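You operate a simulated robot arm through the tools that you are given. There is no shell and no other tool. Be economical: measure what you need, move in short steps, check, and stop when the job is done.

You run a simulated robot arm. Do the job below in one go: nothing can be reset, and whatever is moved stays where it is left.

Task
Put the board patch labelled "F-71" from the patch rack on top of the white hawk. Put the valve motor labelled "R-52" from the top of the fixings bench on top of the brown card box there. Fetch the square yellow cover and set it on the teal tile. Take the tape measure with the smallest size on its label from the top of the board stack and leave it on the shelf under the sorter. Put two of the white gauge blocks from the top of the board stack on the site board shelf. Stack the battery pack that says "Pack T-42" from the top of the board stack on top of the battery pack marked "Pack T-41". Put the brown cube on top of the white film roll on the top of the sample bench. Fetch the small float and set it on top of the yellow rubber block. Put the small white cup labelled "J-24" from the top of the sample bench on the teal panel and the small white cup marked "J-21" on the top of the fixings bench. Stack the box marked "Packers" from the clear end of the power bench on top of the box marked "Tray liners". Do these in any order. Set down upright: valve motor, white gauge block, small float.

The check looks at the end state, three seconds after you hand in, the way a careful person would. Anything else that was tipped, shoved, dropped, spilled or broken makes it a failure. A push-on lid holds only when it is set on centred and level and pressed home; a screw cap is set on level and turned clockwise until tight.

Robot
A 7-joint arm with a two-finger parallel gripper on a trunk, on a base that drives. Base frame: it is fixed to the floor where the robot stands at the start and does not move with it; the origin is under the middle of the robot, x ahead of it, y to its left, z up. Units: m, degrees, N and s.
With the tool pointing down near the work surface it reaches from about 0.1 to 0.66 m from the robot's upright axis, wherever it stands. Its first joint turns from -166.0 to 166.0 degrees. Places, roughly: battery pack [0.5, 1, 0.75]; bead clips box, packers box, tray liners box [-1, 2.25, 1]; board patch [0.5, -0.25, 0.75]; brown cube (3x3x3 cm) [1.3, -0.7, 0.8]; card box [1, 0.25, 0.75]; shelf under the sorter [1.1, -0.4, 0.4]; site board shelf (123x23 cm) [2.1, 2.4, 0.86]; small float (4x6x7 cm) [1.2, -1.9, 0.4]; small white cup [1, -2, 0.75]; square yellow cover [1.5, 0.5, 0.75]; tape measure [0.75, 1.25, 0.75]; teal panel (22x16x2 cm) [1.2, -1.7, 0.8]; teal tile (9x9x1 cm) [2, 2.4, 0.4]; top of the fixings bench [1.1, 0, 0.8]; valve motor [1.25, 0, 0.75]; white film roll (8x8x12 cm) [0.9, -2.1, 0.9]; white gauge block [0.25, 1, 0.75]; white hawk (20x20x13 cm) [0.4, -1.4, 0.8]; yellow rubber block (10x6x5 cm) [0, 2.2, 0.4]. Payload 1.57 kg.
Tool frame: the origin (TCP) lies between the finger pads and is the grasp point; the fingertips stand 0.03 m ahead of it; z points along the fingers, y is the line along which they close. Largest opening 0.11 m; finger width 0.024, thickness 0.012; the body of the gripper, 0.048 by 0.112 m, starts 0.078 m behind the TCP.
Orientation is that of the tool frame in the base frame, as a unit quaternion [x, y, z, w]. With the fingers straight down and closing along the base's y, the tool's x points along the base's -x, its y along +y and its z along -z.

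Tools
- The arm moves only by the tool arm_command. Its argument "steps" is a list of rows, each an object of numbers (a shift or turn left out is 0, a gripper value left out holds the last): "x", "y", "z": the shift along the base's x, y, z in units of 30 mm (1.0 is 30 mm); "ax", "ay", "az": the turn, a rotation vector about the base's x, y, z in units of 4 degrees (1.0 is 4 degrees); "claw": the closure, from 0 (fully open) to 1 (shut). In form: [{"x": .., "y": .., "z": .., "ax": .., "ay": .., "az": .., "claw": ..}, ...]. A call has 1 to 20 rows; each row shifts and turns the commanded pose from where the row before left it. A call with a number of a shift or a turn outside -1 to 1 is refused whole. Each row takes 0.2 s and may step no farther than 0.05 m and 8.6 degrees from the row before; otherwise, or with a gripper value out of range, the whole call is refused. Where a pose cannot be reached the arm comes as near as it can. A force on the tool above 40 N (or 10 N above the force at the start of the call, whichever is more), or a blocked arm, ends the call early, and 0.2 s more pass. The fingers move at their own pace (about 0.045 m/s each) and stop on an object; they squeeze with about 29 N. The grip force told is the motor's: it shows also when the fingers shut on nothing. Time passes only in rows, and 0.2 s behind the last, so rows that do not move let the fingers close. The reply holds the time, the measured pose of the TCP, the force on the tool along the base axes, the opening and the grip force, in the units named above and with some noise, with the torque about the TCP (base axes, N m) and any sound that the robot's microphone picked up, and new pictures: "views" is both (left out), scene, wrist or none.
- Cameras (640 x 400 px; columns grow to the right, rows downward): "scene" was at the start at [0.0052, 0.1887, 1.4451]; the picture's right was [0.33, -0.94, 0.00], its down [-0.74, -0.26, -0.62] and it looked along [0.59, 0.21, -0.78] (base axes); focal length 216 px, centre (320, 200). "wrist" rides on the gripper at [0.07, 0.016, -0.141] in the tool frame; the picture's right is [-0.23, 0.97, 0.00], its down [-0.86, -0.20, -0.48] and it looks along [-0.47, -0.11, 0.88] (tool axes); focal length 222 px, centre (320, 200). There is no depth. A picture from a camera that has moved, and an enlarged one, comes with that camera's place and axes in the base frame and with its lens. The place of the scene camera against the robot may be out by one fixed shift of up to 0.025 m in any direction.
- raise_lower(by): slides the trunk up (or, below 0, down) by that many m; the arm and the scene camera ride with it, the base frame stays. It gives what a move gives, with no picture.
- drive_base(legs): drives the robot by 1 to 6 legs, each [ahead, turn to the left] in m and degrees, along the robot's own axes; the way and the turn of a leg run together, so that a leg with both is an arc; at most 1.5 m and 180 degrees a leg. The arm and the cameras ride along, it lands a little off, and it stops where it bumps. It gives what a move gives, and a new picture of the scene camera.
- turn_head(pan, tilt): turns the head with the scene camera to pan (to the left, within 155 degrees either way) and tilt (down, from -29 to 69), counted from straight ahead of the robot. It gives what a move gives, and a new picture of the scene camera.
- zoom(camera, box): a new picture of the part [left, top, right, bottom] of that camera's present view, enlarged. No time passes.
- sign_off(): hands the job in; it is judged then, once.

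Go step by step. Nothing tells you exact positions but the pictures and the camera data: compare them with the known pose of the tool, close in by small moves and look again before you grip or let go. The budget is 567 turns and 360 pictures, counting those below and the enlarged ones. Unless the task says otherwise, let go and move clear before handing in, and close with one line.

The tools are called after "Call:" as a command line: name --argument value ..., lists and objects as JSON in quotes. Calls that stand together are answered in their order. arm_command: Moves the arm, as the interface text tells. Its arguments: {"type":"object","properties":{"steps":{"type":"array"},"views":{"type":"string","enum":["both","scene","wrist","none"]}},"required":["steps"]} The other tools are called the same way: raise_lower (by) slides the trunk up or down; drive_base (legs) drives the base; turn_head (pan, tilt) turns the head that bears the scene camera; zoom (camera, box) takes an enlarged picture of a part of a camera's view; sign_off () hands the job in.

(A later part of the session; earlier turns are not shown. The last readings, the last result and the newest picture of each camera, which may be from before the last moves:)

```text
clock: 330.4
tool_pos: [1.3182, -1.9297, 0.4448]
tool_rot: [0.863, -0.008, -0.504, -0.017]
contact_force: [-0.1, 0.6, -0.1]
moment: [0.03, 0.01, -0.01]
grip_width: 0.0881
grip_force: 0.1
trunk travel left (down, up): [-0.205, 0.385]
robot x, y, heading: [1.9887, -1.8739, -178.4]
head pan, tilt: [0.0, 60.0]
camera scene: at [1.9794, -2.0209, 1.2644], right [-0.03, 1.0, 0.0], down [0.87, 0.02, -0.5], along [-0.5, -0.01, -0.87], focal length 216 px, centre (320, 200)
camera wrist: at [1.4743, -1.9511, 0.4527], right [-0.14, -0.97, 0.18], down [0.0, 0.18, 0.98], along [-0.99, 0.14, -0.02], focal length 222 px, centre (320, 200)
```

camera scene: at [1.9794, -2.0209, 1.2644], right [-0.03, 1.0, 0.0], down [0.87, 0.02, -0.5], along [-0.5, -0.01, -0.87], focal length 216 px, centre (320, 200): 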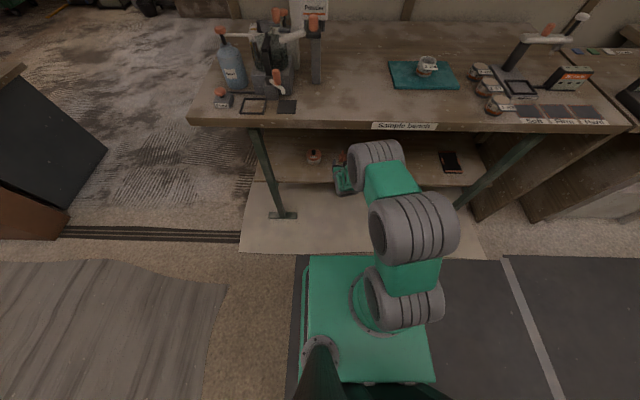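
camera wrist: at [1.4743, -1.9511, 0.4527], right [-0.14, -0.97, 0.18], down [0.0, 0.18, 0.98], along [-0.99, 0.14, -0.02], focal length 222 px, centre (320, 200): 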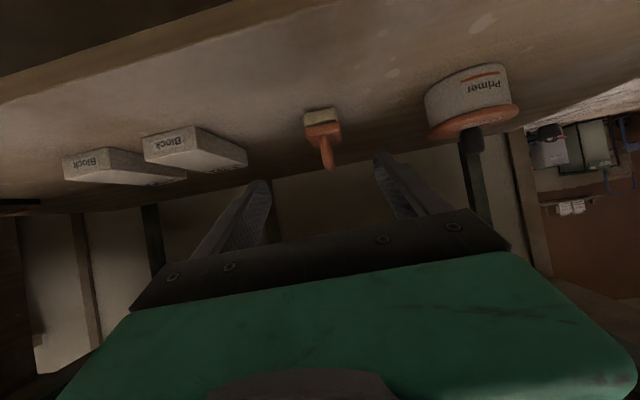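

The handle is at about (1.20,-1.935, 0.40). I'll close in on it.

Call:
arm_command --steps '[{"x": -0.8, "z": -0.3, "claw": 0.4}, {"x": -0.8, "z": -0.3, "y": -0.15}, {"x": -0.8, "z": -0.4}, {}]' --views "wrist"

```text
clock: 331.4
tool_pos: [1.2468, -1.9308, 0.4171]
tool_rot: [0.864, -0.007, -0.503, -0.017]
contact_force: [-0.1, 0.2, -0.2]
moment: [-0.02, 0.01, 0.0]
grip_width: 0.0662
grip_force: 0.1
trunk travel left (down, up): [-0.205, 0.385]
robot x, y, heading: [1.9864, -1.8727, -178.5]
head pan, tilt: [0.0, 60.0]
camera wrist: at [1.402, -1.9529, 0.4251], right [-0.14, -0.97, 0.18], down [0.0, 0.18, 0.98], along [-0.99, 0.14, -0.02], focal length 222 px, centre (320, 200)
```

wrist: 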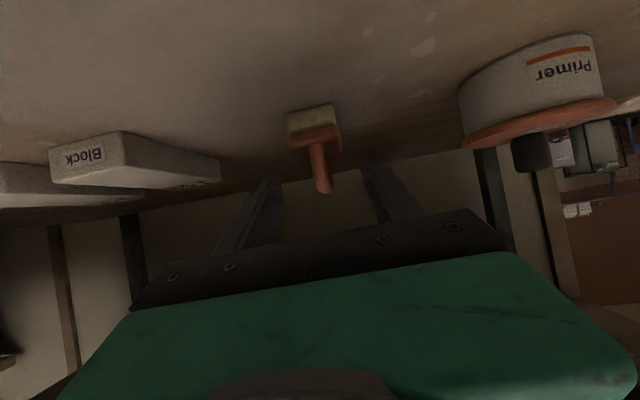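

Call:
arm_command --steps '[{"x": -0.5, "z": -0.3}, {"x": -0.5, "z": -0.3}, {"x": -0.5, "z": -0.1}, {}]' --views "wrist"

```text
clock: 332.4
tool_pos: [1.2015, -1.9325, 0.3969]
tool_rot: [0.863, -0.008, -0.504, -0.018]
contact_force: [-0.2, 0.0, 0.0]
moment: [0.02, -0.01, -0.01]
grip_width: 0.0659
grip_force: 0.1
trunk travel left (down, up): [-0.205, 0.385]
robot x, y, heading: [1.987, -1.8754, -178.4]
head pan, tilt: [0.0, 60.0]
camera wrist: at [1.3572, -1.9537, 0.4042], right [-0.14, -0.97, 0.18], down [0.0, 0.18, 0.98], along [-0.99, 0.14, -0.02], focal length 222 px, centre (320, 200)
```

wrist: 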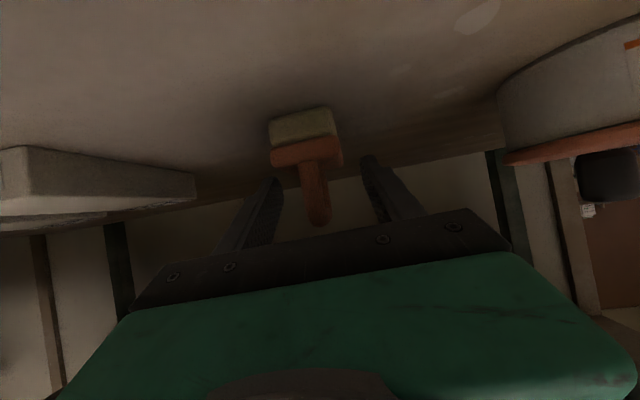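

The handle is between the fingers. Closing.

Call:
arm_command --steps '[{"claw": 0.7}, {"claw": 1}, {}, {}, {}]' --views "wrist"

```text
clock: 333.6
tool_pos: [1.2009, -1.9307, 0.3979]
tool_rot: [0.864, -0.008, -0.504, -0.017]
contact_force: [-0.3, 0.3, 3.5]
moment: [-0.02, 0.0, -0.03]
grip_width: 0.0106
grip_force: 28.5
trunk travel left (down, up): [-0.205, 0.385]
robot x, y, heading: [1.9858, -1.8748, -178.5]
head pan, tilt: [0.0, 60.0]
camera wrist: at [1.3571, -1.9536, 0.4046], right [-0.14, -0.97, 0.18], down [0.0, 0.18, 0.98], along [-0.99, 0.14, -0.02], focal length 222 px, centre (320, 200)
```

wrist: 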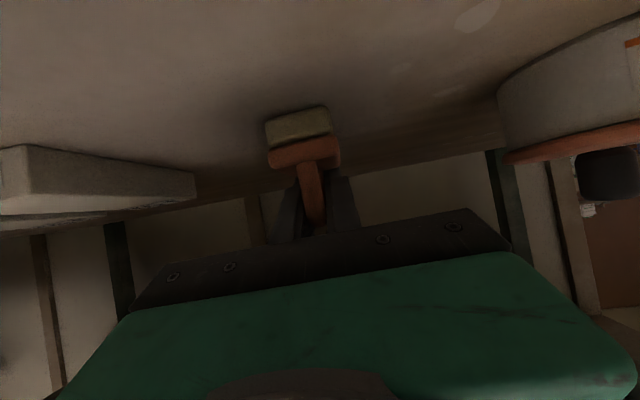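

Gripped. Lift slightly and withdraw.

Call:
arm_command --steps '[{"z": 0.4}, {"z": 0.6}, {"z": 0.6}, {"x": 0.9, "z": 0.2}, {"x": 0.9, "z": 0.2}, {"x": 0.9, "z": 0.2}, {"x": 0.9}, {"x": 0.9}, {"x": 0.9}, {"x": 0.9}, {"x": 0.9}]' --views "wrist"

```text
clock: 336.0
tool_pos: [1.417, -1.9326, 0.4602]
tool_rot: [0.864, -0.008, -0.504, -0.017]
contact_force: [0.0, -0.5, -0.3]
moment: [0.0, -0.01, -0.05]
grip_width: 0.0106
grip_force: 27.7
trunk travel left (down, up): [-0.205, 0.385]
robot x, y, heading: [1.9843, -1.8735, -178.2]
head pan, tilt: [0.0, 60.0]
camera wrist: at [1.5726, -1.9542, 0.4685], right [-0.14, -0.97, 0.18], down [0.0, 0.18, 0.98], along [-0.99, 0.14, -0.02], focal length 222 px, centre (320, 200)
```

wrist: 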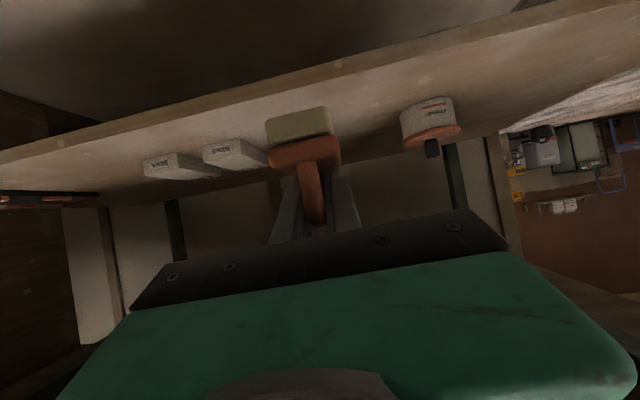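

The float is in hand. I'll back out, raise the trunk, and drive north.

Call:
drive_base --legs '[[-0.3, 0]]'

Call:
raise_lower --by 0.2

Call:
drive_base --legs '[[0, -92], [1.3, 0], [1.0, 0]]'

Call:
turn_head --pan 25 --tilt 30

```text
clock: 338.1
tool_pos: [1.7177, -1.9232, 0.4604]
tool_rot: [0.864, -0.009, -0.504, -0.018]
contact_force: [0.1, -0.4, 0.3]
moment: [0.01, 0.02, -0.02]
grip_width: 0.0107
grip_force: 28.2
trunk travel left (down, up): [-0.205, 0.385]
robot x, y, heading: [2.2896, -1.8672, -178.5]
head pan, tilt: [0.0, 60.0]
camera scene: at [2.2801, -2.0129, 1.2644], right [-0.02, 1.0, 0.0], down [0.87, 0.02, -0.5], along [-0.5, -0.01, -0.87], focal length 216 px, centre (320, 200)
```

scene: 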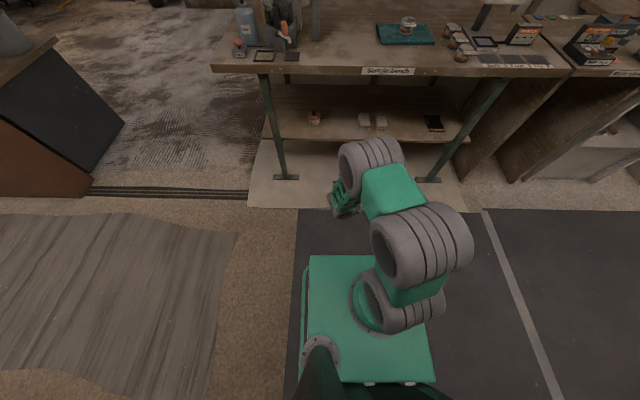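

```text
clock: 340.2
tool_pos: [1.7187, -1.9235, 0.6602]
tool_rot: [0.864, -0.01, -0.503, -0.019]
contact_force: [-0.3, -0.9, -0.7]
moment: [0.0, 0.01, 0.01]
grip_width: 0.0105
grip_force: 28.4
trunk travel left (down, up): [-0.405, 0.185]
robot x, y, heading: [2.2874, -1.8683, -178.7]
head pan, tilt: [0.0, 60.0]
```

```text
clock: 355.6
tool_pos: [2.4085, 1.0206, 0.6612]
tool_rot: [-0.574, 0.646, 0.325, 0.384]
contact_force: [-0.8, 0.0, -1.5]
moment: [0.05, -0.01, 0.03]
grip_width: 0.0105
grip_force: 28.4
trunk travel left (down, up): [-0.405, 0.185]
robot x, y, heading: [2.4079, 0.4465, 85.8]
head pan, tilt: [0.0, 60.0]
camera scene: at [2.2483, 0.4731, 1.4644], right [1.0, -0.07, 0.0], down [-0.06, -0.86, -0.5], along [0.04, 0.5, -0.87], focal length 216 px, centre (320, 200)
```

scene: 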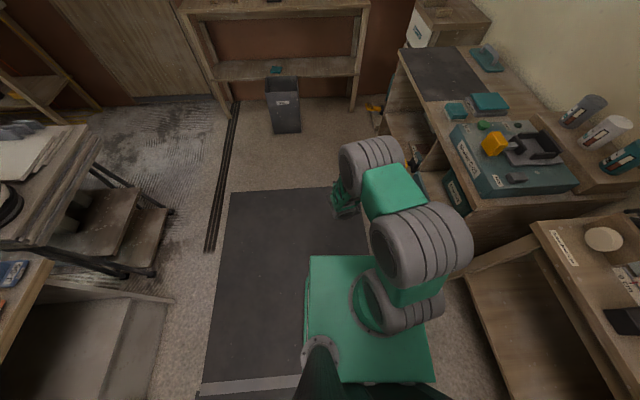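

```text
clock: 356.5
tool_pos: [2.4086, 1.0198, 0.6608]
tool_rot: [-0.572, 0.646, 0.324, 0.386]
contact_force: [0.8, 0.7, -0.8]
moment: [0.01, 0.01, -0.04]
grip_width: 0.0106
grip_force: 28.6
trunk travel left (down, up): [-0.405, 0.185]
robot x, y, heading: [2.4082, 0.4463, 85.9]
head pan, tilt: [25.0, 30.0]
camera scene: at [2.2113, 0.4912, 1.5064], right [0.93, 0.35, 0.0], down [0.18, -0.47, -0.87], along [-0.31, 0.81, -0.5], focal length 216 px, centre (320, 200)
```

scene: 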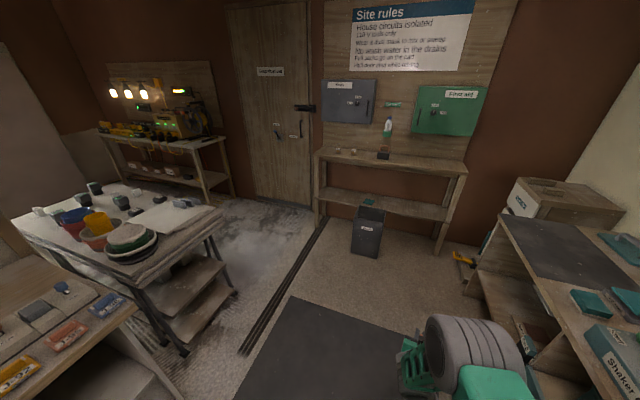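

I can see the site board, the board stack and the power bench. I'll drive up and then west along the gap.

Call:
drive_base --legs '[[1.13, 0], [0, 92], [1.3, 0]]'

Call:
turn_head --pan -20 --tilt 30

```text
clock: 372.1
tool_pos: [0.5877, 1.5186, 0.6611]
tool_rot: [0.863, -0.021, -0.503, -0.025]
contact_force: [-0.7, -0.1, 0.1]
moment: [-0.01, 0.03, 0.01]
grip_width: 0.0103
grip_force: 28.1
trunk travel left (down, up): [-0.405, 0.185]
robot x, y, heading: [1.1643, 1.5573, 179.1]
head pan, tilt: [25.0, 30.0]
camera scene: at [1.13, 1.3742, 1.5065], right [-0.42, 0.91, 0.0], down [0.46, 0.21, -0.87], along [-0.79, -0.36, -0.5], focal length 216 px, centre (320, 200)
```

scene: 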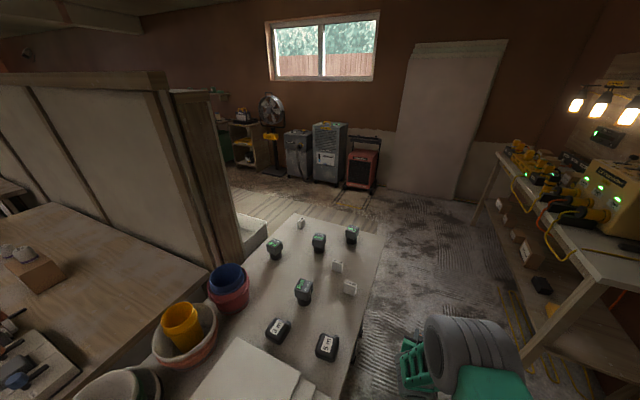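

```text
clock: 373.2
tool_pos: [0.5875, 1.5171, 0.6616]
tool_rot: [0.863, -0.02, -0.504, -0.024]
contact_force: [-0.7, 0.5, -0.6]
moment: [-0.02, 0.01, 0.0]
grip_width: 0.0105
grip_force: 28.7
trunk travel left (down, up): [-0.405, 0.185]
robot x, y, heading: [1.1617, 1.5569, 179.4]
head pan, tilt: [-20.0, 30.0]
camera scene: at [1.1279, 1.4431, 1.5065], right [0.35, 0.94, 0.0], down [0.47, -0.17, -0.87], along [-0.81, 0.3, -0.5], focal length 216 px, centre (320, 200)
```

scene: 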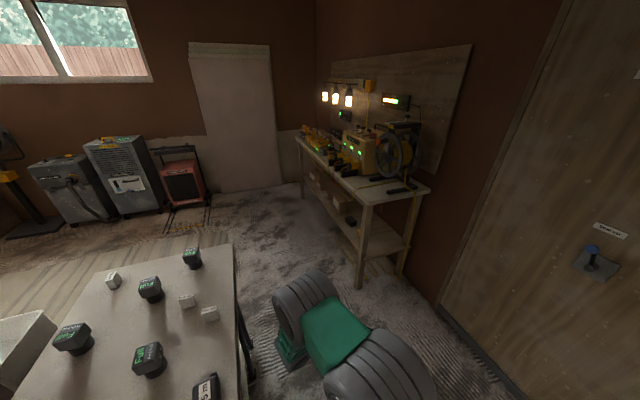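

I'll follow the gap to about (-0.1, 1.5), then turn to face the power bench shelf.

Call:
drive_base --legs '[[0, -20], [0.45, 0], [0, 20], [0.54, 0], [0, 35], [0.36, 0]]'

Call:
drive_base --legs '[[0, -125]]'

Call:
turn_head --pan -10 --tilt 40

```text
clock: 384.5
tool_pos: [-0.5473, 1.1597, 0.6602]
tool_rot: [0.83, 0.24, -0.488, 0.127]
contact_force: [-0.6, -0.1, -1.0]
moment: [0.0, 0.03, 0.0]
grip_width: 0.0104
grip_force: 27.9
trunk travel left (down, up): [-0.405, 0.185]
robot x, y, heading: [-0.1002, 1.5218, -145.5]
head pan, tilt: [-20.0, 30.0]
camera scene: at [-0.0575, 1.4135, 1.5065], right [-0.25, 0.97, 0.0], down [0.48, 0.13, -0.87], along [-0.84, -0.22, -0.5], focal length 216 px, centre (320, 200)
```

scene: 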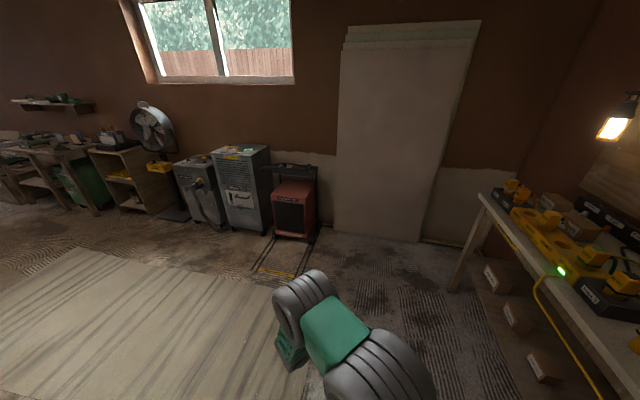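

```text
clock: 390.0
tool_pos: [-0.1666, 2.0902, 0.6604]
tool_rot: [-0.61, 0.612, 0.347, 0.366]
contact_force: [0.0, 1.1, 0.0]
moment: [0.03, 0.0, 0.02]
grip_width: 0.0103
grip_force: 28.3
trunk travel left (down, up): [-0.405, 0.185]
robot x, y, heading: [-0.0993, 1.5213, 91.7]
head pan, tilt: [-20.0, 30.0]
camera scene: at [-0.2317, 1.5499, 1.5065], right [0.95, -0.31, 0.0], down [-0.15, -0.48, -0.87], along [0.27, 0.82, -0.5], focal length 216 px, centre (320, 200)
```

scene: 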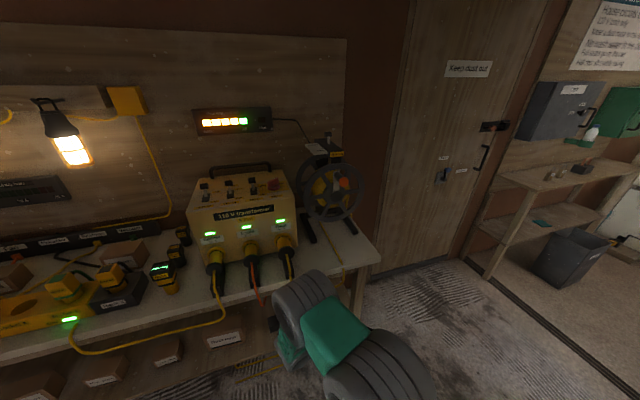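

```text
clock: 390.7
tool_pos: [-0.1672, 2.0905, 0.6601]
tool_rot: [-0.609, 0.612, 0.346, 0.367]
contact_force: [0.4, -0.2, -0.3]
moment: [0.0, -0.01, -0.01]
grip_width: 0.0106
grip_force: 29.0
trunk travel left (down, up): [-0.405, 0.185]
robot x, y, heading: [-0.098, 1.5242, 92.0]
head pan, tilt: [-10.0, 40.0]
camera scene: at [-0.2478, 1.5481, 1.4912], right [0.99, -0.14, 0.0], down [-0.09, -0.64, -0.77], along [0.1, 0.76, -0.64], focal length 216 px, centre (320, 200)
```

scene: 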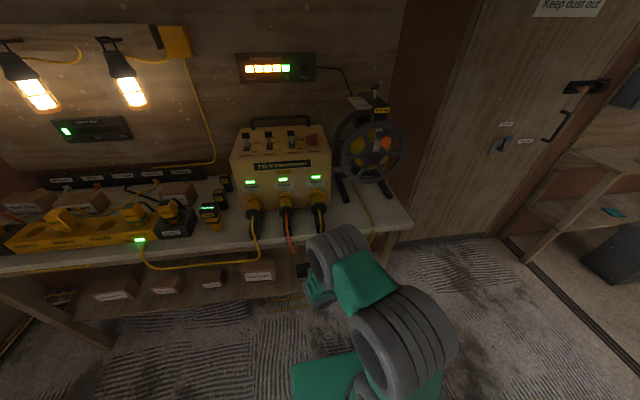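

Call:
raise_lower --by -0.17

Call:
arm_command --steps '[{"x": 0.5}]' --views "wrist"

```text
clock: 392.6
tool_pos: [-0.1666, 2.0919, 0.4916]
tool_rot: [-0.61, 0.611, 0.347, 0.366]
contact_force: [0.4, -0.6, -0.6]
moment: [0.02, 0.02, 0.0]
grip_width: 0.0105
grip_force: 28.4
trunk travel left (down, up): [-0.235, 0.355]
robot x, y, heading: [-0.1022, 1.521, 92.3]
head pan, tilt: [-10.0, 40.0]
```

```text
clock: 393.0
tool_pos: [-0.1533, 2.0916, 0.4907]
tool_rot: [-0.609, 0.612, 0.347, 0.366]
contact_force: [0.8, 0.1, 0.2]
moment: [-0.01, 0.01, -0.04]
grip_width: 0.0105
grip_force: 28.5
trunk travel left (down, up): [-0.235, 0.355]
robot x, y, heading: [-0.1005, 1.5223, 92.2]
head pan, tilt: [-10.0, 40.0]
camera wrist: at [-0.1723, 1.9333, 0.4985], right [-0.98, 0.13, 0.18], down [0.18, 0.0, 0.98], along [0.13, 0.99, -0.02], focal length 222 px, centre (320, 200)
```

wrist: 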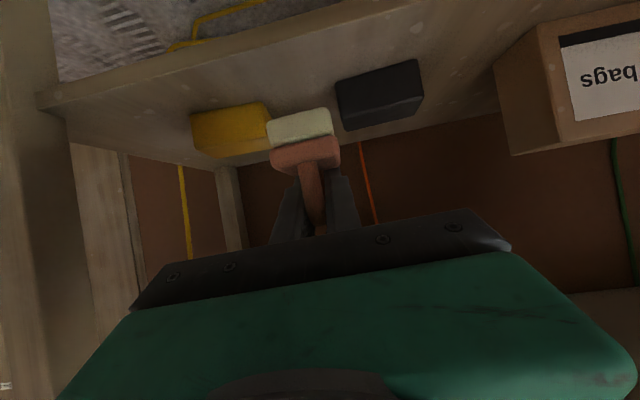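

Call:
zoom --camera "wrist" --box '[170, 80, 350, 200]'

```text
3.33 times, centred on (260, 140) of wrist
camera zoom: at [-0.1723, 1.9333, 0.4985], right [-0.98, 0.13, 0.18], down [0.18, 0.0, 0.98], along [0.13, 0.99, -0.02], focal length 740 px, centre (520, 400)
```

zoom: 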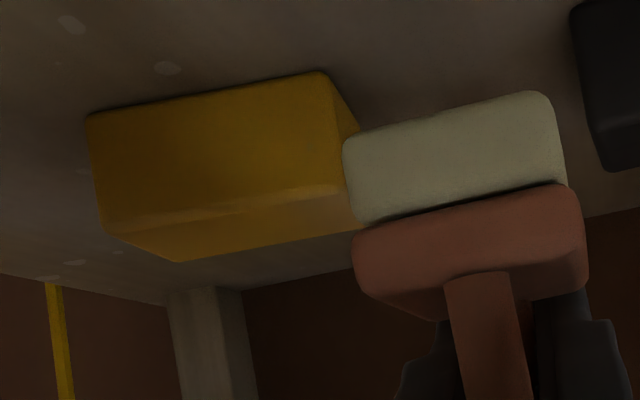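

The yellow block is at about (-0.026, 2.25), top ≈0.395. I'll bring the float over it above the top.

Call:
arm_command --steps '[{"x": 0.9}, {"x": 0.9}, {"x": 0.9}, {"x": 0.9}, {"x": 0.6, "y": 0.3}, {"y": 0.8}, {"y": 0.8}, {"y": 0.8}, {"y": 0.8}, {"y": 0.8}, {}]' --views "wrist"

Call:
zoom --camera "wrist" --box '[220, 60, 420, 200]'

```text
clock: 395.4
tool_pos: [-0.028, 2.2214, 0.492]
tool_rot: [-0.61, 0.612, 0.346, 0.366]
contact_force: [0.5, -1.2, -0.4]
moment: [0.0, 0.0, -0.02]
grip_width: 0.0105
grip_force: 28.3
trunk travel left (down, up): [-0.235, 0.355]
robot x, y, heading: [-0.1051, 1.5226, 92.4]
head pan, tilt: [-10.0, 40.0]
camera wrist: at [-0.0478, 2.0639, 0.4993], right [-0.98, 0.13, 0.18], down [0.18, 0.0, 0.98], along [0.13, 0.99, -0.02], focal length 222 px, centre (320, 200)
```

wrist: 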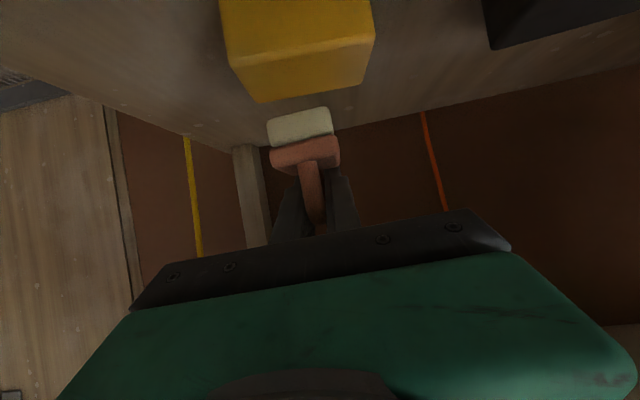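

```text
2.86 times, centred on (320, 130) of wrist
camera zoom: at [-0.0478, 2.0639, 0.4993], right [-0.98, 0.13, 0.18], down [0.18, 0.0, 0.98], along [0.13, 0.99, -0.02], focal length 635 px, centre (320, 400)
```

zoom: 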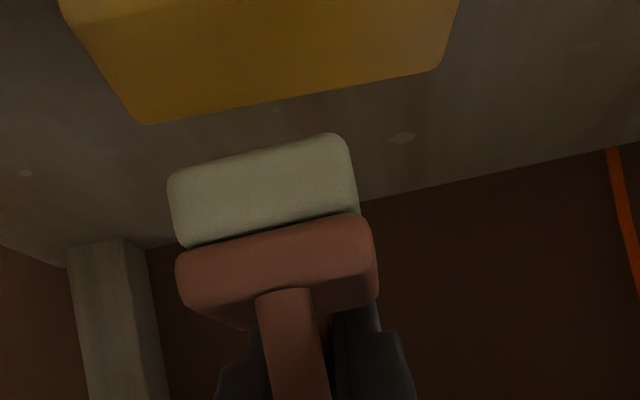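

The float is nearly over the block. I'll lower it gently.

Call:
arm_command --steps '[{"y": 0.2, "x": -0.1}, {"z": -0.5}, {"z": -0.5}, {"z": -0.2}, {}]' --views "wrist"

```text
clock: 396.6
tool_pos: [-0.028, 2.2272, 0.4555]
tool_rot: [-0.611, 0.611, 0.347, 0.365]
contact_force: [-0.7, 0.5, -0.7]
moment: [0.0, 0.0, 0.0]
grip_width: 0.0104
grip_force: 29.1
trunk travel left (down, up): [-0.235, 0.355]
robot x, y, heading: [-0.0991, 1.5218, 92.3]
head pan, tilt: [-10.0, 40.0]
camera wrist: at [-0.0486, 2.0694, 0.4627], right [-0.98, 0.13, 0.18], down [0.18, 0.0, 0.98], along [0.13, 0.99, -0.02], focal length 222 px, centre (320, 200)
```

wrist: 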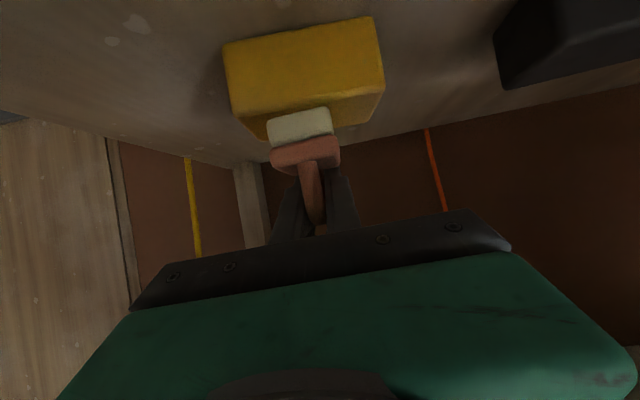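

Call:
arm_command --steps '[{"z": -0.12}, {"z": -0.1}, {"z": -0.1}]' --views "none"

```text
clock: 397.4
tool_pos: [-0.0303, 2.2253, 0.4454]
tool_rot: [-0.61, 0.611, 0.347, 0.366]
contact_force: [0.3, 1.2, -0.8]
moment: [0.01, 0.01, 0.04]
grip_width: 0.0106
grip_force: 27.7
trunk travel left (down, up): [-0.235, 0.355]
robot x, y, heading: [-0.0986, 1.5211, 92.2]
head pan, tilt: [-10.0, 40.0]
```

Call:
arm_command --steps '[{"z": -0.1}, {"z": -0.1}]' --views "wrist"

Call:
zoom --camera "wrist" --box '[210, 60, 410, 200]'

```text
clock: 398.0
tool_pos: [-0.0284, 2.2264, 0.4432]
tool_rot: [-0.607, 0.611, 0.348, 0.37]
contact_force: [0.1, -7.1, 20.7]
moment: [-0.35, 0.24, 0.08]
grip_width: 0.0104
grip_force: 28.3
trunk travel left (down, up): [-0.235, 0.355]
robot x, y, heading: [-0.1033, 1.5231, 92.1]
head pan, tilt: [-10.0, 40.0]
camera wrist: at [-0.049, 2.0693, 0.4494], right [-0.98, 0.13, 0.18], down [0.18, -0.01, 0.98], along [0.13, 0.99, -0.01], focal length 222 px, centre (320, 200)
```

wrist: 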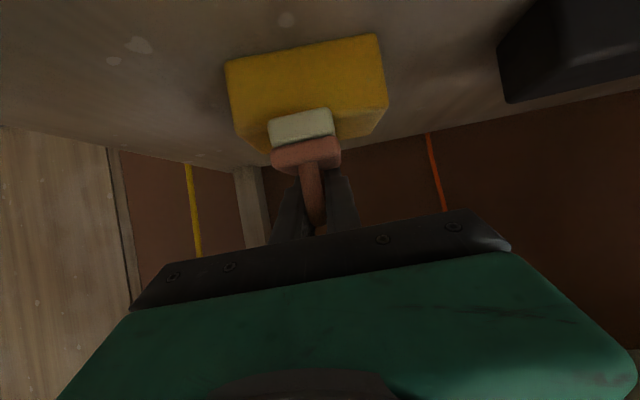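

```text
2.86 times, centred on (310, 130) of wrist
camera zoom: at [-0.049, 2.0693, 0.4494], right [-0.98, 0.13, 0.18], down [0.18, -0.01, 0.98], along [0.13, 0.99, -0.01], focal length 635 px, centre (349, 400)
```

zoom: 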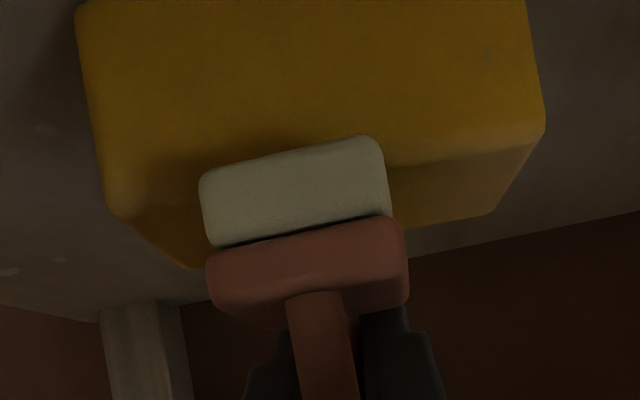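

The float overhangs the near edge by about 1 cm. I'll lift slightly, push in 11 mm and lower again.

Call:
arm_command --steps '[{"z": 0.25}, {"y": 0.4}, {"z": -0.15}, {"z": -0.1}, {}]' --views "wrist"

Call:
zoom --camera "wrist" --box '[210, 60, 410, 200]'

```text
clock: 399.2
tool_pos: [-0.0306, 2.2395, 0.4412]
tool_rot: [-0.608, 0.61, 0.348, 0.369]
contact_force: [-3.6, -7.5, 21.2]
moment: [-0.25, 0.29, 0.03]
grip_width: 0.0105
grip_force: 28.1
trunk travel left (down, up): [-0.235, 0.355]
robot x, y, heading: [-0.0995, 1.5208, 91.8]
head pan, tilt: [-10.0, 40.0]
camera wrist: at [-0.0501, 2.0816, 0.4491], right [-0.98, 0.13, 0.18], down [0.18, -0.01, 0.98], along [0.12, 0.99, -0.02], focal length 222 px, centre (320, 200)
```

wrist: 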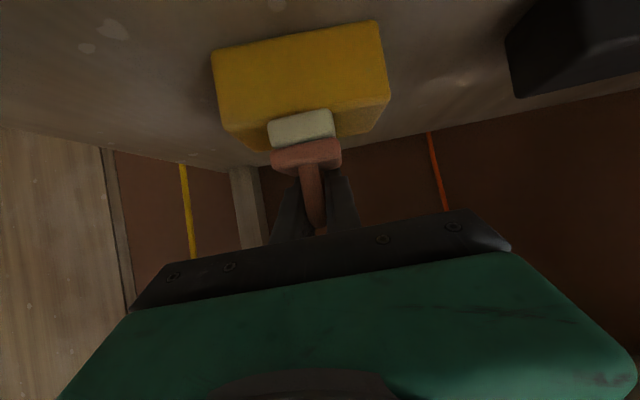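

```text
2.86 times, centred on (310, 130) of wrist
camera zoom: at [-0.0501, 2.0816, 0.4491], right [-0.98, 0.13, 0.18], down [0.18, -0.01, 0.98], along [0.12, 0.99, -0.02], focal length 635 px, centre (349, 400)
```

zoom: 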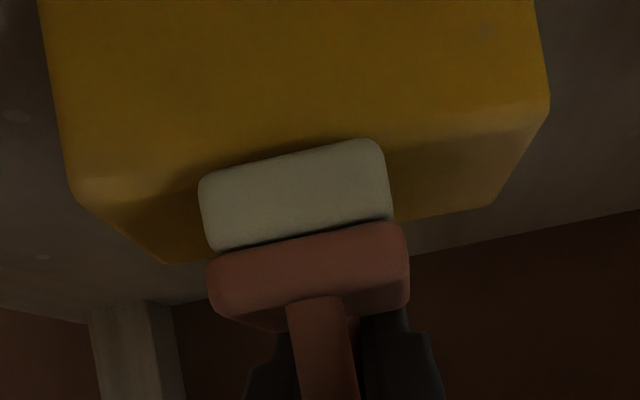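

Now it's well on the block. Release and withdraw straight back.

Call:
arm_command --steps '[{"z": 0.08}, {"claw": 0.85}, {"claw": 0.7}, {"claw": 0.5}, {}, {"y": -0.5, "z": 0.25}, {"y": -0.6, "z": 0.3}, {"y": -0.9}, {"y": -0.9}, {"y": -0.9}]' --views "wrist"

```text
clock: 401.4
tool_pos: [-0.0275, 2.1267, 0.4587]
tool_rot: [-0.61, 0.612, 0.346, 0.367]
contact_force: [-0.7, 1.0, -0.6]
moment: [0.0, 0.01, -0.01]
grip_width: 0.055
grip_force: 0.0
trunk travel left (down, up): [-0.235, 0.355]
robot x, y, heading: [-0.1022, 1.5225, 91.9]
head pan, tilt: [-10.0, 40.0]
camera wrist: at [-0.0484, 1.9693, 0.4664], right [-0.98, 0.13, 0.18], down [0.18, 0.0, 0.98], along [0.12, 0.99, -0.02], focal length 222 px, centre (320, 200)
```

wrist: 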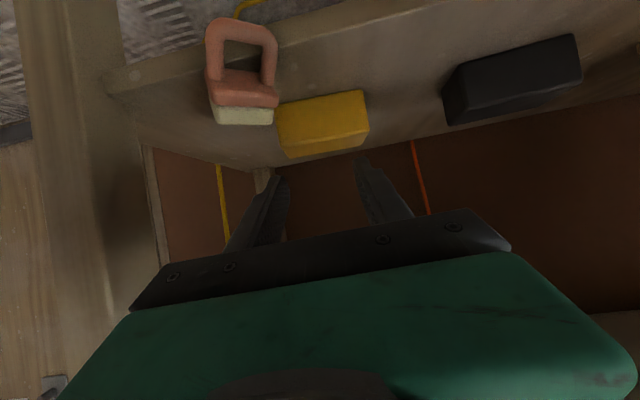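

The float was pulled over while I withdrew and now lies beside the block. I'll look closely.

Call:
zoom --camera "wrist" --box '[150, 0, 400, 170]'

Call:
turn_head --pan -15 --tilt 50

```text
2.35 times, centred on (275, 85) of wrist
camera zoom: at [-0.0484, 1.9693, 0.4664], right [-0.98, 0.13, 0.18], down [0.18, 0.0, 0.98], along [0.12, 0.99, -0.02], focal length 523 px, centre (426, 471)
```

zoom: 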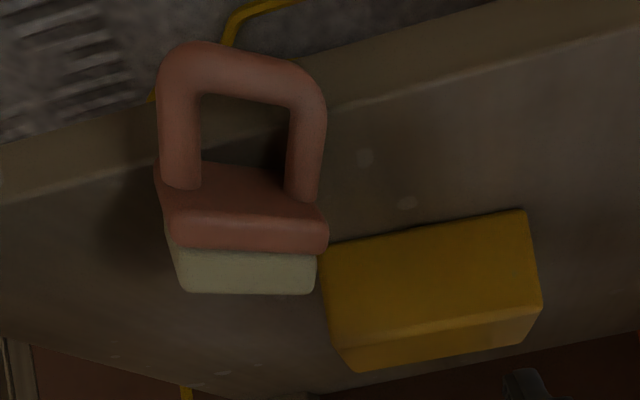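

```text
clock: 402.1
tool_pos: [-0.0284, 2.1273, 0.4592]
tool_rot: [-0.61, 0.612, 0.346, 0.365]
contact_force: [-0.3, 1.3, -0.3]
moment: [-0.02, -0.02, 0.03]
grip_width: 0.0547
grip_force: 0.0
trunk travel left (down, up): [-0.235, 0.355]
robot x, y, heading: [-0.0952, 1.5229, 92.3]
head pan, tilt: [-15.0, 50.0]
camera scene: at [-0.2422, 1.5389, 1.307], right [0.98, -0.22, 0.0], down [-0.17, -0.75, -0.64], along [0.14, 0.63, -0.77], focal length 216 px, centre (320, 200)
```

scene: 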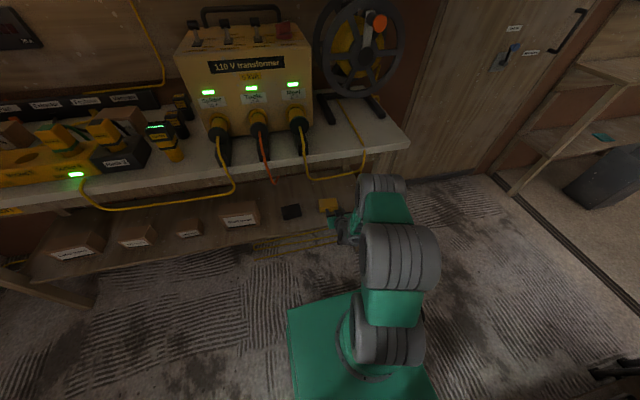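

The float lies on its side at the shelf edge, handle toward me. I'll grasp its base sides with a horizontal tool, stand it upright elsewhere, and regrasp. First I back off and pitch to horizontal.

Call:
arm_command --steps '[{"y": -1, "z": 0.3}, {"y": -1, "ax": 1}, {"y": -0.5, "ax": 1}, {"ax": 1}, {"ax": 1}, {"ax": 1}, {"ax": 1, "z": -0.5}, {"ax": 1, "z": -0.5}, {"x": 0.6, "z": -0.5, "claw": 0}, {"x": 0.6, "z": -0.5}, {}]' --views "both"

```text
clock: 404.7
tool_pos: [0.0352, 2.0723, 0.4348]
tool_rot: [-0.5, 0.483, 0.483, 0.532]
contact_force: [0.2, -0.6, 0.2]
moment: [-0.01, -0.01, 0.03]
grip_width: 0.1103
grip_force: 0.1
trunk travel left (down, up): [-0.235, 0.355]
robot x, y, heading: [-0.0994, 1.5221, 92.3]
head pan, tilt: [-15.0, 50.0]
stopped in row 11: the arm was blocked; the commanded pose is now the measured one
camera scene: at [-0.2422, 1.5388, 1.307], right [0.97, -0.22, 0.0], down [-0.17, -0.75, -0.64], along [0.14, 0.63, -0.77], focal length 216 px, centre (320, 200)
camera wrist: at [0.0177, 1.9332, 0.3578], right [-0.99, 0.02, 0.16], down [0.13, -0.51, 0.85], along [0.1, 0.86, 0.5], focal length 222 px, centre (320, 200)
```

scene: 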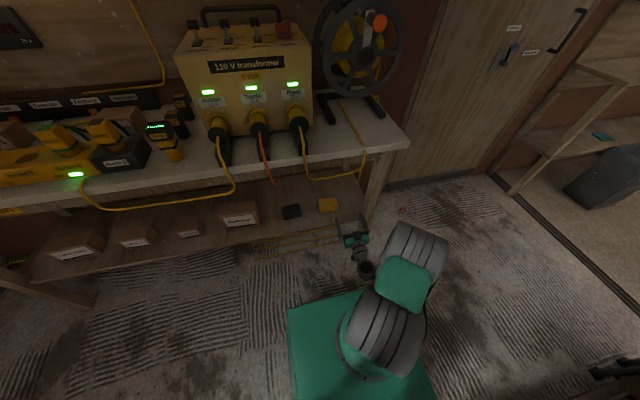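
wrist: 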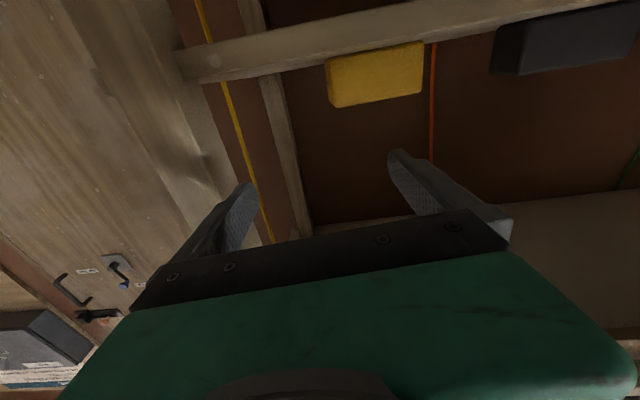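

The float is no longer on the shelf. I'll check the floor.

Call:
zoom --camera "scene" --box '[330, 180, 450, 280]'

```text
4.00 times, centred on (390, 230) of scene
camera zoom: at [-0.2422, 1.5388, 1.307], right [0.97, -0.22, 0.0], down [-0.17, -0.75, -0.64], along [0.14, 0.63, -0.77], focal length 864 px, centre (40, 80)
```

zoom: 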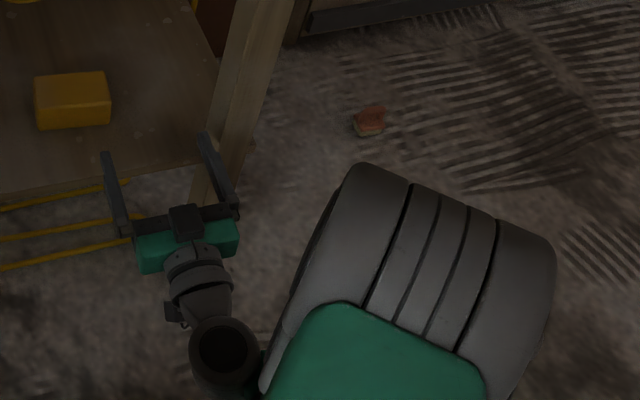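

The float fell to the floor at about (0.56, 2.36). I'll back away, turn the tool down, and go look at it.

Call:
drive_base --legs '[[-0.12, 0]]'

Call:
raise_lower --by 0.2

Call:
arm_command --steps '[{"ax": -1}, {"ax": -1}, {"ax": -1}, {"ax": -1}, {"ax": -1}, {"ax": -1}, {"ax": -1}, {"ax": -1}, {"ax": -1}, {"ax": -1}, {"ax": -1}, {"ax": -1}, {"ax": -1}, {"ax": -1}, {"ax": -1}, {"ax": -1}, {"ax": -1}, {"ax": -1}, {"ax": -1}, {"ax": -1}]' --views "scene"

```text
clock: 406.0
tool_pos: [0.0373, 1.9485, 0.4333]
tool_rot: [-0.5, 0.483, 0.483, 0.532]
contact_force: [0.4, -1.2, -0.1]
moment: [0.0, -0.01, 0.0]
grip_width: 0.1102
grip_force: 0.0
trunk travel left (down, up): [-0.235, 0.355]
robot x, y, heading: [-0.0962, 1.397, 92.1]
head pan, tilt: [-15.0, 50.0]
camera scene: at [-0.2375, 1.4157, 1.307], right [0.98, -0.22, 0.0], down [-0.17, -0.75, -0.64], along [0.14, 0.63, -0.77], focal length 216 px, centre (320, 200)
```

scene: 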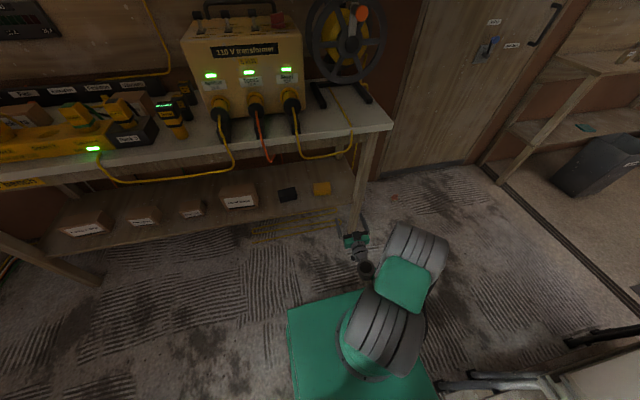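

```text
clock: 408.1
tool_pos: [0.0375, 1.9483, 0.6334]
tool_rot: [-0.5, 0.483, 0.484, 0.531]
contact_force: [0.5, 0.7, -0.6]
moment: [-0.03, -0.02, 0.0]
grip_width: 0.1099
grip_force: 0.1
trunk travel left (down, up): [-0.435, 0.155]
robot x, y, heading: [-0.0974, 1.3982, 92.3]
head pan, tilt: [-15.0, 50.0]
```

```text
clock: 412.4
tool_pos: [0.0381, 1.9485, 0.6328]
tool_rot: [0.725, -0.68, -0.061, -0.085]
contact_force: [0.1, -0.2, 0.5]
moment: [0.01, -0.04, 0.01]
grip_width: 0.1097
grip_force: 0.1
trunk travel left (down, up): [-0.435, 0.155]
robot x, y, heading: [-0.0937, 1.4013, 92.2]
head pan, tilt: [-15.0, 50.0]
camera scene: at [-0.2375, 1.4156, 1.507], right [0.98, -0.22, 0.0], down [-0.17, -0.75, -0.64], along [0.14, 0.63, -0.77], focal length 216 px, centre (320, 200)
```

scene: 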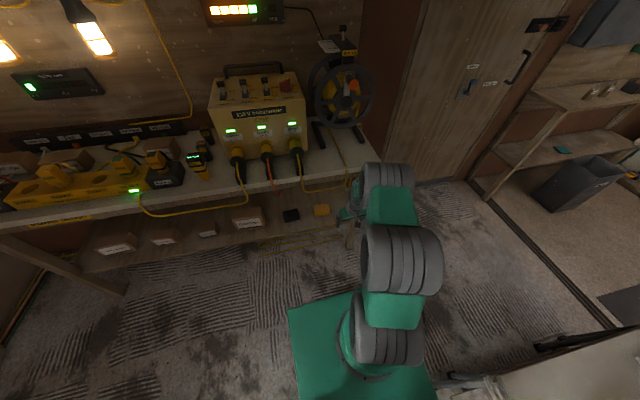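

Call:
arm_command --steps '[{"z": 1, "ax": -1}, {"z": 1, "ax": -1}, {"z": 1, "ax": -0.9, "y": -0.5}, {"z": 1, "y": -0.5}, {"z": 1, "y": -0.5}, {"z": 1}, {"z": 1}, {"z": 1}, {"z": 1}, {"z": 1}, {"z": 1}, {"z": 1}, {"z": 1}]' --views "none"

Call:
drive_base --legs '[[0, -37], [0.39, 0], [0, -55], [0.4, 0], [0, 90]]'

Call:
turn_head --pan 0 --tilt 55

```text
clock: 415.1
tool_pos: [0.0373, 1.9063, 1.0214]
tool_rot: [0.731, -0.682, 0.008, -0.012]
contact_force: [0.4, 0.8, -0.5]
moment: [0.03, 0.0, -0.02]
grip_width: 0.1101
grip_force: 0.1
trunk travel left (down, up): [-0.435, 0.155]
robot x, y, heading: [-0.0926, 1.3956, 92.1]
head pan, tilt: [-15.0, 50.0]
```

```text
clock: 427.7
tool_pos: [0.6736, 2.2368, 1.0223]
tool_rot: [0.722, -0.692, 0.009, -0.012]
contact_force: [0.7, 0.2, 0.1]
moment: [-0.01, -0.01, 0.01]
grip_width: 0.11
grip_force: 0.0
trunk travel left (down, up): [-0.435, 0.155]
robot x, y, heading: [0.5315, 1.7293, 90.9]
head pan, tilt: [-15.0, 50.0]
camera scene: at [0.3874, 1.7511, 1.507], right [0.97, -0.24, 0.0], down [-0.19, -0.74, -0.64], along [0.16, 0.62, -0.77], focal length 216 px, centre (320, 200)
```

scene: 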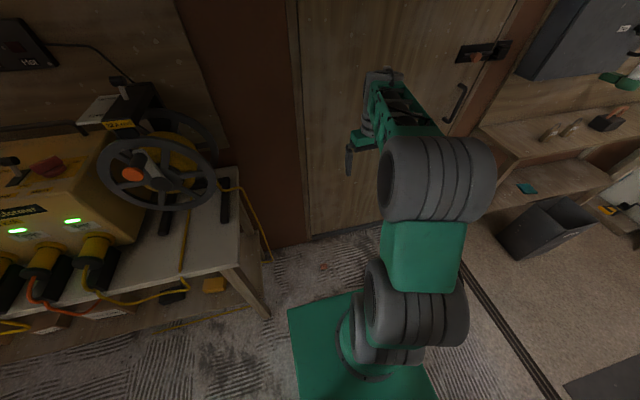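

```text
clock: 428.5
tool_pos: [0.6739, 2.2363, 1.0217]
tool_rot: [0.722, -0.692, 0.009, -0.011]
contact_force: [0.3, -0.2, -0.2]
moment: [0.02, 0.01, -0.03]
grip_width: 0.1101
grip_force: 0.1
trunk travel left (down, up): [-0.435, 0.155]
robot x, y, heading: [0.5283, 1.729, 90.7]
head pan, tilt: [0.0, 55.0]
camera scene: at [0.3676, 1.7485, 1.5005], right [1.0, 0.01, 0.0], down [0.01, -0.82, -0.57], along [-0.01, 0.57, -0.82], focal length 216 px, centre (320, 200)
```

scene: 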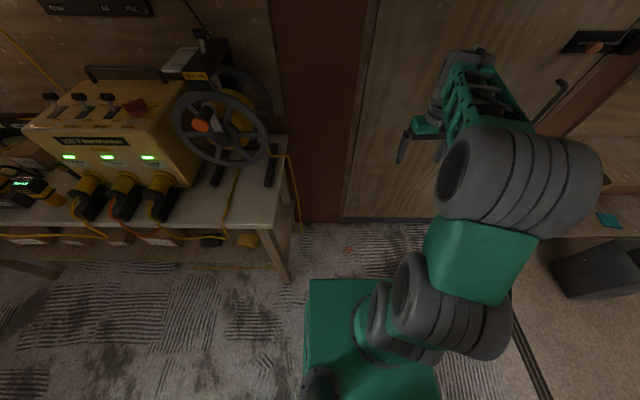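

Call:
zoom --camera "scene" --box '[320, 230, 376, 265]'

Call:
raise_lower --by -0.43

Call:
arm_command --steps '[{"x": -0.9}, {"x": -0.9}, {"x": -0.9}, {"x": -0.9, "z": -0.5}, {"z": -1}]' --views "wrist"

```text
11.43 times, centred on (348, 248) of scene
camera zoom: at [0.3676, 1.7485, 1.5005], right [1.0, 0.01, 0.0], down [0.01, -0.82, -0.57], along [-0.01, 0.57, -0.82], focal length 2467 px, centre (0, -343)
```

zoom: 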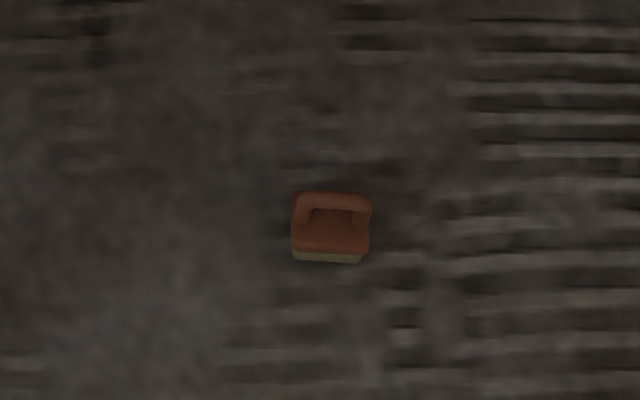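

```text
refused: -0.43 is not a number from -0.4 to 0.4
```

```text
clock: 429.7
tool_pos: [0.5648, 2.2369, 0.9777]
tool_rot: [0.722, -0.692, 0.01, -0.011]
contact_force: [0.4, 0.1, -0.5]
moment: [-0.01, 0.01, 0.02]
grip_width: 0.11
grip_force: 0.0
trunk travel left (down, up): [-0.435, 0.155]
robot x, y, heading: [0.5268, 1.7301, 90.7]
head pan, tilt: [0.0, 55.0]
camera wrist: at [0.5453, 2.1641, 1.1175], right [-0.98, 0.18, -0.03], down [0.15, 0.86, 0.49], along [0.11, 0.47, -0.87], focal length 222 px, centre (320, 200)
```

wrist: 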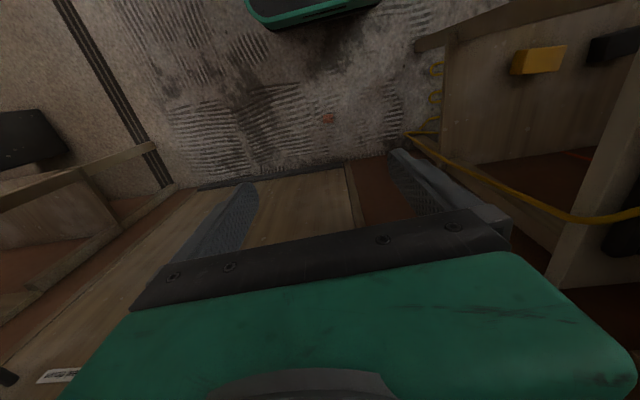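

Lucky: the float is standing upright on the floor at about (0.563, 2.329). I'll lower the trunk and take it by the handle with a 45° tool.

Call:
raise_lower --by -0.4

Call:
arm_command --steps '[{"z": -1}, {"z": -1}, {"z": -1}, {"z": -1}, {"z": -1}, {"z": -1}, {"z": -1}, {"z": -1}]' --views "wrist"

```text
clock: 433.5
tool_pos: [0.5636, 2.2363, 0.5775]
tool_rot: [0.722, -0.692, 0.009, -0.012]
contact_force: [0.3, 0.0, -0.1]
moment: [0.0, 0.04, -0.01]
grip_width: 0.1098
grip_force: 0.1
trunk travel left (down, up): [-0.035, 0.555]
robot x, y, heading: [0.527, 1.7304, 91.0]
head pan, tilt: [0.0, 55.0]
```

```text
clock: 435.3
tool_pos: [0.5631, 2.2365, 0.3383]
tool_rot: [0.722, -0.691, 0.007, -0.012]
contact_force: [-0.1, -0.3, 0.6]
moment: [-0.02, 0.0, -0.04]
grip_width: 0.1101
grip_force: 0.0
trunk travel left (down, up): [-0.035, 0.555]
robot x, y, heading: [0.5288, 1.7297, 91.0]
head pan, tilt: [0.0, 55.0]
camera wrist: at [0.5446, 2.165, 0.4769], right [-0.98, 0.18, -0.03], down [0.15, 0.86, 0.49], along [0.11, 0.48, -0.87], focal length 222 px, centre (320, 200)
```

wrist: 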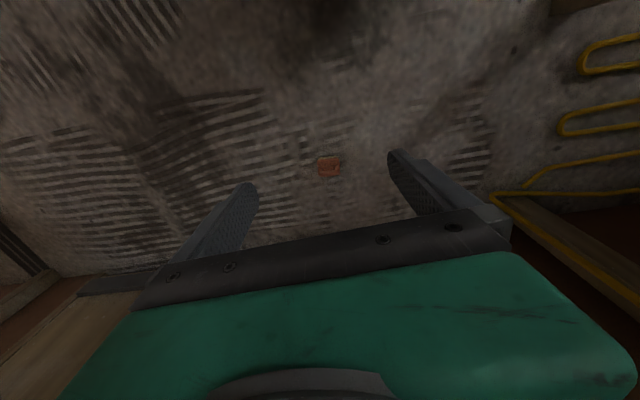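

Call:
arm_command --steps '[{"ax": 1}, {"ax": 1}, {"ax": 1}, {"ax": 1}, {"ax": 1}, {"ax": 1}, {"ax": 1}, {"ax": 1}, {"ax": 1}, {"ax": 1}, {"ax": 1}]' --views "none"

Call:
arm_command --steps '[{"z": -1}, {"z": -1}, {"z": -1}, {"z": -1}, {"z": -0.8}, {}]' --views "both"

```text
clock: 437.7
tool_pos: [0.5636, 2.2376, 0.3386]
tool_rot: [0.665, -0.644, -0.251, -0.282]
contact_force: [0.1, 0.5, 0.2]
moment: [0.0, -0.01, -0.01]
grip_width: 0.1101
grip_force: 0.1
trunk travel left (down, up): [-0.035, 0.555]
robot x, y, heading: [0.5306, 1.7301, 91.0]
head pan, tilt: [0.0, 55.0]
```

```text
clock: 439.1
tool_pos: [0.5654, 2.2367, 0.1944]
tool_rot: [0.666, -0.644, -0.251, -0.281]
contact_force: [-0.4, 0.2, 0.1]
moment: [0.01, -0.03, 0.01]
grip_width: 0.1097
grip_force: 0.0
trunk travel left (down, up): [-0.035, 0.555]
robot x, y, heading: [0.5292, 1.731, 90.9]
head pan, tilt: [0.0, 55.0]
camera scene: at [0.3675, 1.7485, 1.1005], right [1.0, 0.02, 0.0], down [0.01, -0.82, -0.57], along [-0.01, 0.57, -0.82], focal length 216 px, centre (320, 200)
camera wrist: at [0.5471, 2.0873, 0.2451], right [-0.98, 0.15, 0.11], down [0.15, 0.28, 0.95], along [0.11, 0.95, -0.3], focal length 222 px, centre (320, 200)
```

scene: 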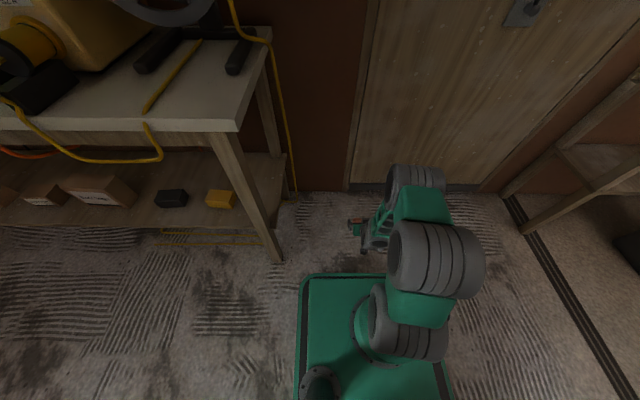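
wrist: 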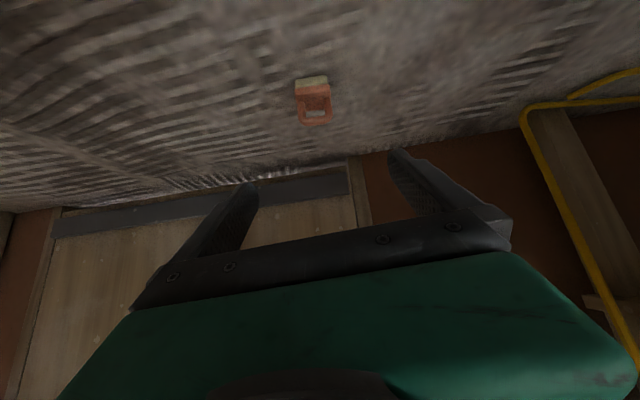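

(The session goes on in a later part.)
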